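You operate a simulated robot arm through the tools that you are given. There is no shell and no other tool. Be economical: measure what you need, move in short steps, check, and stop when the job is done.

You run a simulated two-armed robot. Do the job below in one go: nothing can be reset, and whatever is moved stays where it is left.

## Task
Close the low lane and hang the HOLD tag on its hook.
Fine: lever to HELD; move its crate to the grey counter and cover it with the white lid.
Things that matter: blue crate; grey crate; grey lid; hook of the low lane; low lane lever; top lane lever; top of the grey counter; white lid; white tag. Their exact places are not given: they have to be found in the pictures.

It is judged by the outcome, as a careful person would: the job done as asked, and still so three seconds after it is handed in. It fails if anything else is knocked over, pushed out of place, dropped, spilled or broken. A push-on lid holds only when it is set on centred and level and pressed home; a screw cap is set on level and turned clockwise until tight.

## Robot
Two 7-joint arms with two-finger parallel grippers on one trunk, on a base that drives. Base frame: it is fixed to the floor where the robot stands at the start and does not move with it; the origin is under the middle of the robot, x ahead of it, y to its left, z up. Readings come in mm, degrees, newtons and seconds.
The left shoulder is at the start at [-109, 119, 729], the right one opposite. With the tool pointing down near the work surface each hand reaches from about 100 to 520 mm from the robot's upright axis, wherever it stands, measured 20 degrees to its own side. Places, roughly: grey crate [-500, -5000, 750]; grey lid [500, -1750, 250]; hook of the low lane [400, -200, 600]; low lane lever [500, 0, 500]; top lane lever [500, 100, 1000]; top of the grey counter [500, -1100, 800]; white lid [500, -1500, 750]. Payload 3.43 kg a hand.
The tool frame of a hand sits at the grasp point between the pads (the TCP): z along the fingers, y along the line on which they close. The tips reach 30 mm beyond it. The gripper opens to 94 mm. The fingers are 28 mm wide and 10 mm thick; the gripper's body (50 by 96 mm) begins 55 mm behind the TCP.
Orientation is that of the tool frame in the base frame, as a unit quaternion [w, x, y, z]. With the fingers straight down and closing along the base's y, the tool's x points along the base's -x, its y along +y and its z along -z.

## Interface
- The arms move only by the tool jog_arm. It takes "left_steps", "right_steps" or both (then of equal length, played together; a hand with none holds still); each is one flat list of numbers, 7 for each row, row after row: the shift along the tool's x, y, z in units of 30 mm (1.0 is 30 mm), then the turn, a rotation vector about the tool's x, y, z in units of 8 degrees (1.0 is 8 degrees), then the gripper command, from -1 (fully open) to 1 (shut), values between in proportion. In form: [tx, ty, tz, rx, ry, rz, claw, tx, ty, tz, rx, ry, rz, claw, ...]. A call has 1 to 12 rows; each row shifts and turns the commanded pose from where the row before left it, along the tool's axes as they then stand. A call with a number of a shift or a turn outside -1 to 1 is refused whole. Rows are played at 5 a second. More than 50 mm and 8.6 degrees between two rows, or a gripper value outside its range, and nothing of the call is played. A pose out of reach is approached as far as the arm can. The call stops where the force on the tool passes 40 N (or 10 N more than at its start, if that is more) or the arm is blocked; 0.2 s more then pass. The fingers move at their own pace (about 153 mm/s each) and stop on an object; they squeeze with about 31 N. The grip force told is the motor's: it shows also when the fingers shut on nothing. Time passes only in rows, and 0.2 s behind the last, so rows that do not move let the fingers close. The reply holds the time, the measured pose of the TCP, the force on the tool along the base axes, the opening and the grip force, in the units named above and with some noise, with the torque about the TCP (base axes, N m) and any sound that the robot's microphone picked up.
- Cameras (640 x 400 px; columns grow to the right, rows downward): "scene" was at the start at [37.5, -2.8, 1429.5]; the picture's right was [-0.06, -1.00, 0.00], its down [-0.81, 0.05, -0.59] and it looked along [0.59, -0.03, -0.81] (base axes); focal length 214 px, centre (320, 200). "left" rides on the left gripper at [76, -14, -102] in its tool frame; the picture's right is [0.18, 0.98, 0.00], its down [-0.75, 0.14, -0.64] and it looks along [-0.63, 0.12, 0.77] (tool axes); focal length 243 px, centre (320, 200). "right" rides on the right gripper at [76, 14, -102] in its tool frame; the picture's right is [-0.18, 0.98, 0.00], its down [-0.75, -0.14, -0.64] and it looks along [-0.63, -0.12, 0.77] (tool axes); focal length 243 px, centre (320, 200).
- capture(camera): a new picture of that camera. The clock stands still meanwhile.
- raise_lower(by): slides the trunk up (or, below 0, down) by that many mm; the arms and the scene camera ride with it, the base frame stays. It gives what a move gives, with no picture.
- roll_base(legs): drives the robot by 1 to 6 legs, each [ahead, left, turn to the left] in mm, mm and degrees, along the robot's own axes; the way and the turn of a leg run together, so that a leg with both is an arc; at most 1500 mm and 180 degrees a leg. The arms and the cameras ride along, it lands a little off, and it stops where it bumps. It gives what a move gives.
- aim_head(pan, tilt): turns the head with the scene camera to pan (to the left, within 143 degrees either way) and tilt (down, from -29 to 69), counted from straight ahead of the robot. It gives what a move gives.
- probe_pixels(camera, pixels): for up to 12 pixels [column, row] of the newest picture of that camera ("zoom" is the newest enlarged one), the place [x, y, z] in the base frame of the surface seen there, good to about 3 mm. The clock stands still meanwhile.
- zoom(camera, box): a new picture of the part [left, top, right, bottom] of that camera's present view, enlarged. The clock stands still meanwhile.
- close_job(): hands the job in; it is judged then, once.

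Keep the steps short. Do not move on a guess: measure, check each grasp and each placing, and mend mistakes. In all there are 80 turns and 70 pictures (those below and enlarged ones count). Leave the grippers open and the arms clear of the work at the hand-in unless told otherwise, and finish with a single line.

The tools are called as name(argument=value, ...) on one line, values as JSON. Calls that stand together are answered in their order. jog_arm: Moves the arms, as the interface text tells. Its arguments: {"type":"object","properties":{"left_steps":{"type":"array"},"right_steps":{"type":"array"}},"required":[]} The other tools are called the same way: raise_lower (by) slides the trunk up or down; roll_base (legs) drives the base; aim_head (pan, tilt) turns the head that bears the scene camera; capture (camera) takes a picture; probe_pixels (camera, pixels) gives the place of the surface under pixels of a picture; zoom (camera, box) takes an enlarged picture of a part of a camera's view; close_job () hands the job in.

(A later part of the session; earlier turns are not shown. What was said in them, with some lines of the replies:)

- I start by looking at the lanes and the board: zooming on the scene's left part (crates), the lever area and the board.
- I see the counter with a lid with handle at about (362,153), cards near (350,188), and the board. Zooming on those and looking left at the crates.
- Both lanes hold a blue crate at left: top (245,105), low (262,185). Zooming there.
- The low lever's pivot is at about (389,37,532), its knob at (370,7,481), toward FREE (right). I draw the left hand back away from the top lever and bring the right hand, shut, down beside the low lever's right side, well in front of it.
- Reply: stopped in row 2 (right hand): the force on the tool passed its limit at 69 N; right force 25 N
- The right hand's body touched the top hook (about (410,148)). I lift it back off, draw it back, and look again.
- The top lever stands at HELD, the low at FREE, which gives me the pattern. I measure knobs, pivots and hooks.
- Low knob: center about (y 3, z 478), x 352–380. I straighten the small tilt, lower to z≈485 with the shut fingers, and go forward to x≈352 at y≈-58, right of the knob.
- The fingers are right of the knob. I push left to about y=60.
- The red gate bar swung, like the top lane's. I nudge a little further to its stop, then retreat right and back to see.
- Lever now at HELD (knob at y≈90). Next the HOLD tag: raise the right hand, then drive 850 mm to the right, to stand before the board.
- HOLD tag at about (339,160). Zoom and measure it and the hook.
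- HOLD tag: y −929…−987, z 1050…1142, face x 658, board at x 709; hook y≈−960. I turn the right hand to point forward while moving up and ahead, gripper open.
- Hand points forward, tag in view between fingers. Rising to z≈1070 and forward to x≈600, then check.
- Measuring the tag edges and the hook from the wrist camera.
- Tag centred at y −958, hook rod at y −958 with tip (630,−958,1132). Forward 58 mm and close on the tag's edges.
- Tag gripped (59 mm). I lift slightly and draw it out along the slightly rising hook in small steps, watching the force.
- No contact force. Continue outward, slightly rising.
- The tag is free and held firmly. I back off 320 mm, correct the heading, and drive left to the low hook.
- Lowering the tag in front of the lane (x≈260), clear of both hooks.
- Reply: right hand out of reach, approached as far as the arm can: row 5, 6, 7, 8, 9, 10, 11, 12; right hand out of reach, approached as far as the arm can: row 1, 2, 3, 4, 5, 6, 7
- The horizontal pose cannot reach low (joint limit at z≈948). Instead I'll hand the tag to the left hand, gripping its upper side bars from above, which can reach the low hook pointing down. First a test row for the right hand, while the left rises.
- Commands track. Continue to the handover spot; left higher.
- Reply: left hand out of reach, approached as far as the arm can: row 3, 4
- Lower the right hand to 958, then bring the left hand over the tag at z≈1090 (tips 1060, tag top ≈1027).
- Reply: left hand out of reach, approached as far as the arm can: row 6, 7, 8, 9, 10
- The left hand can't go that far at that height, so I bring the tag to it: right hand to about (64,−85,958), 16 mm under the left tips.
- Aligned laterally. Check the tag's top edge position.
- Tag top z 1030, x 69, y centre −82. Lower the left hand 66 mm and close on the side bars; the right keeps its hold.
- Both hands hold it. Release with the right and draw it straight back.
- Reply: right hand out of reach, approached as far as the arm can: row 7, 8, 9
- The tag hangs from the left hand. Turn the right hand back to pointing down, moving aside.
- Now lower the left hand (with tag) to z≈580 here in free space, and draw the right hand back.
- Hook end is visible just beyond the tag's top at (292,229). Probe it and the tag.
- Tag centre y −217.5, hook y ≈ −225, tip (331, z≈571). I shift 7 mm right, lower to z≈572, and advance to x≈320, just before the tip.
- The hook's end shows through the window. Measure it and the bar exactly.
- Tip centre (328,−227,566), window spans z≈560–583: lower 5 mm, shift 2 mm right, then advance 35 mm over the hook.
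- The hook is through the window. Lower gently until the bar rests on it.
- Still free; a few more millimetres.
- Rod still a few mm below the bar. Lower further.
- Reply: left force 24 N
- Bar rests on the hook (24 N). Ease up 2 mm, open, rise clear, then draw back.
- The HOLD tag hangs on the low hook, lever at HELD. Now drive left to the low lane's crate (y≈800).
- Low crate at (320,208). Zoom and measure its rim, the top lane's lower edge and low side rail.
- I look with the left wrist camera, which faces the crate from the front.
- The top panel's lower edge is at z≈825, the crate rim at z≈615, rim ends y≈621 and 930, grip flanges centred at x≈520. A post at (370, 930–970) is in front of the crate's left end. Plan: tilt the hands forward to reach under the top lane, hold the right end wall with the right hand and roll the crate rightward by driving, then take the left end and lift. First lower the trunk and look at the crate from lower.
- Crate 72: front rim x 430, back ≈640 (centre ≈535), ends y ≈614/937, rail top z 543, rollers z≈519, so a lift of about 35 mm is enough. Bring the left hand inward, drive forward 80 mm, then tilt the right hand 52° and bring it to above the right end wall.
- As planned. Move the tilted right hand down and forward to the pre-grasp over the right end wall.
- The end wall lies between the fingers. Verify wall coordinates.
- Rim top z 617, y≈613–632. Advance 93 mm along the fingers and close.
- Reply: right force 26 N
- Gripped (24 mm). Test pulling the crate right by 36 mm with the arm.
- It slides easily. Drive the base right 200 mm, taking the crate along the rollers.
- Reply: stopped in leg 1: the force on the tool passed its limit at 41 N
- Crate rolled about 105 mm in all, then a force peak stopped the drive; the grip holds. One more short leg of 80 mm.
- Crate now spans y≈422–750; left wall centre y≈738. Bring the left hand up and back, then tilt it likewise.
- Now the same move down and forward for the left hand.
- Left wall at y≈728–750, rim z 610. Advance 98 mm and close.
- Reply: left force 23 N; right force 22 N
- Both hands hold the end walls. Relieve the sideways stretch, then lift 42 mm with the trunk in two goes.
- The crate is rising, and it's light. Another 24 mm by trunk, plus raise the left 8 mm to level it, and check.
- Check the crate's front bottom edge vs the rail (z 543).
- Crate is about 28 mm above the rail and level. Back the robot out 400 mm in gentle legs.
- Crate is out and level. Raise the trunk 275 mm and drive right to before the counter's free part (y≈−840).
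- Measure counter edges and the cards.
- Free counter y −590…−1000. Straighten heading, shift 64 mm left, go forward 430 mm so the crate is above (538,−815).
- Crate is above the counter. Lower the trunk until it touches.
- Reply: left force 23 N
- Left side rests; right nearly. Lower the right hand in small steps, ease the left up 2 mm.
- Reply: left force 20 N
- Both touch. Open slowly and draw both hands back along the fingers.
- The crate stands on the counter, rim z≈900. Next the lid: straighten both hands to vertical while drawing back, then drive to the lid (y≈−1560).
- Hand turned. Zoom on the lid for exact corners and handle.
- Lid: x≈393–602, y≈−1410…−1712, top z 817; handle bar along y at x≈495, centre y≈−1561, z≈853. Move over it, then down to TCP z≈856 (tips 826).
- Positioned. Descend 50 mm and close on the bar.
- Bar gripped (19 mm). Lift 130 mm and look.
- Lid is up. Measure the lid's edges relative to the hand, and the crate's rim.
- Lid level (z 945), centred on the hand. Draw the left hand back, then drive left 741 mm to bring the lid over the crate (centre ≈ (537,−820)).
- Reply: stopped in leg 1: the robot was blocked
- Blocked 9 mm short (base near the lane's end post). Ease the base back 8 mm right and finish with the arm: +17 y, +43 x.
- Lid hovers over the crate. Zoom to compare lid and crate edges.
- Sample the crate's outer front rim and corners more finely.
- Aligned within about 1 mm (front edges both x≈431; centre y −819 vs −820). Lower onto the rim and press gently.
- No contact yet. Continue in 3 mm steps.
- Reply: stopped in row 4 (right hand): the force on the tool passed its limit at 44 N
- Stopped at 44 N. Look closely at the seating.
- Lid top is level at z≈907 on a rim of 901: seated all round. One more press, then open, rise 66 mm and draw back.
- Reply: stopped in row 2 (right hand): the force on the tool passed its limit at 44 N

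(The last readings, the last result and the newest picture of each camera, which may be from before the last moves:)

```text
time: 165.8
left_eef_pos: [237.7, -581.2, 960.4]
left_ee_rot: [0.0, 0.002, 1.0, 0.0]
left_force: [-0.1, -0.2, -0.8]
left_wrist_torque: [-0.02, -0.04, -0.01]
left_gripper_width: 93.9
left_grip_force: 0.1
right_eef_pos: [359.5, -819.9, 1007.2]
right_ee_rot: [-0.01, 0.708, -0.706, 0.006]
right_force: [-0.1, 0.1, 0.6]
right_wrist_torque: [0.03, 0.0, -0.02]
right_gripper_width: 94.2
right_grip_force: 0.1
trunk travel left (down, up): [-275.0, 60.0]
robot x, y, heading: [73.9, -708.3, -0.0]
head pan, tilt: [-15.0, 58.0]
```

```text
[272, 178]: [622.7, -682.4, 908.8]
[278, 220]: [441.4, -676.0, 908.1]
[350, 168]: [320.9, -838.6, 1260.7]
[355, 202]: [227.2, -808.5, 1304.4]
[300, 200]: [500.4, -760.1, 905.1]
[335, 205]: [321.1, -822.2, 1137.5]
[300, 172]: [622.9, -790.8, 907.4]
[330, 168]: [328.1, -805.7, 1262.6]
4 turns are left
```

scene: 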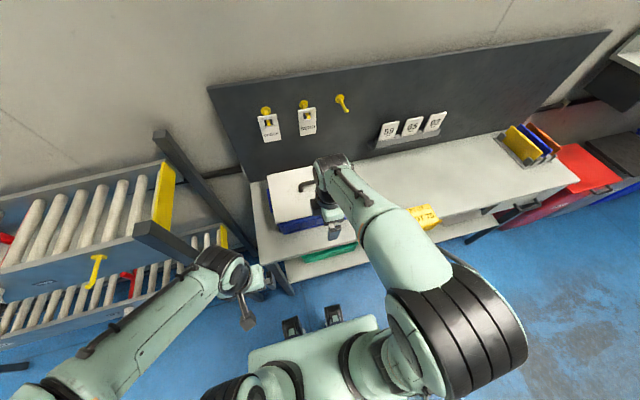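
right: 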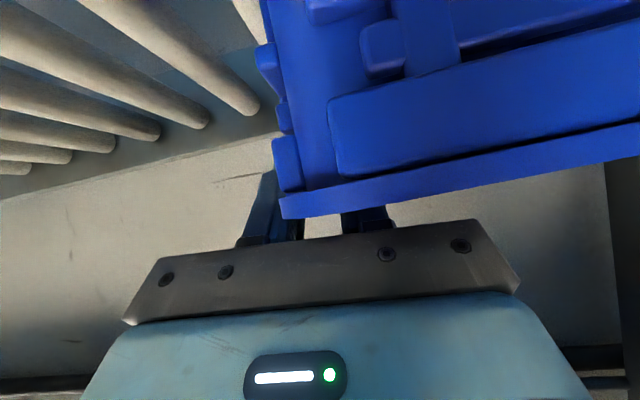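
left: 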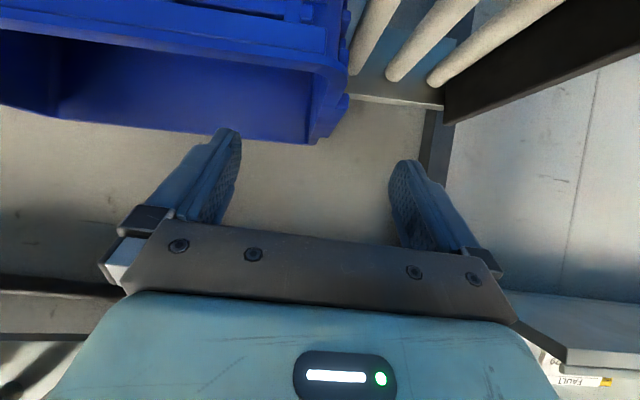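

Lid stays on, level. Draw the right hand further aside and take one closer look at the seam.

jog_arm(right_steps=[1, 0.7, 0, 0, 0, 0, -1, 1, 0.7, 0, 0, 0, 0, -1, 1, 0.7, 0, 0, 0, 0, -1, 1, 0.5, 0, 0, 0, 0, -1])

zoom(camera="scene", box=[255, 150, 367, 240])

probe_pixels(camera="zoom", pixels=[[180, 388], [180, 392], [180, 398], [200, 380], [250, 370], [250, 376], [250, 382], [250, 388], [100, 160], [300, 120], [350, 350], [450, 320]])

```text
time: 166.8
left_eef_pos: [239.6, -582.7, 960.3]
left_ee_rot: [-0.001, 0.001, 1.0, 0.001]
left_force: [-0.2, -0.5, 0.0]
left_wrist_torque: [0.01, 0.02, 0.0]
left_gripper_width: 93.8
left_grip_force: 0.1
right_eef_pos: [281.7, -938.6, 1006.9]
right_ee_rot: [-0.009, 0.708, -0.706, 0.005]
right_force: [-0.9, 0.4, -0.2]
right_wrist_torque: [0.05, 0.0, 0.03]
right_gripper_width: 93.8
right_grip_force: 0.1
trunk travel left (down, up): [-275.0, 60.0]
robot x, y, heading: [75.7, -708.4, -0.5]
head pan, tilt: [-15.0, 58.0]
```

```text
4.44 times, centred on (311, 195) of scene
```

zoom: 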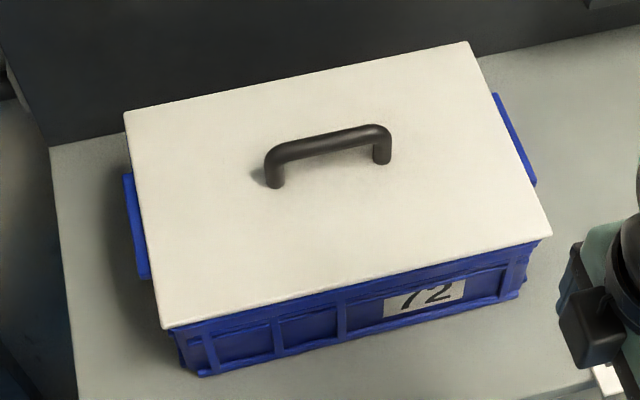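

```text
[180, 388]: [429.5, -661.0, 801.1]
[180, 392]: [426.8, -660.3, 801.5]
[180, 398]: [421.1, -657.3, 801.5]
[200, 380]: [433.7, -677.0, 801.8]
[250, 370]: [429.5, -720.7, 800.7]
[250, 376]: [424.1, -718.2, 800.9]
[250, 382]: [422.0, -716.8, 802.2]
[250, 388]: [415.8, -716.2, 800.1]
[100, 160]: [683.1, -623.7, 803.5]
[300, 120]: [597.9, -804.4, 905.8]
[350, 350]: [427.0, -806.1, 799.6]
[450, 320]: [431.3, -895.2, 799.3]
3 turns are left
```

The lid sits flush and centred on crate 72, the tag is on the low hook, the lever stands at HELD, and both grippers are open and clear. I'm handing in.

close_job()

```text
The job is handed in.
```

The low lane is closed: its lever is at HELD, the HOLD tag hangs on its hook, and crate 72 is on the grey counter with the white lid pressed on level and centred.
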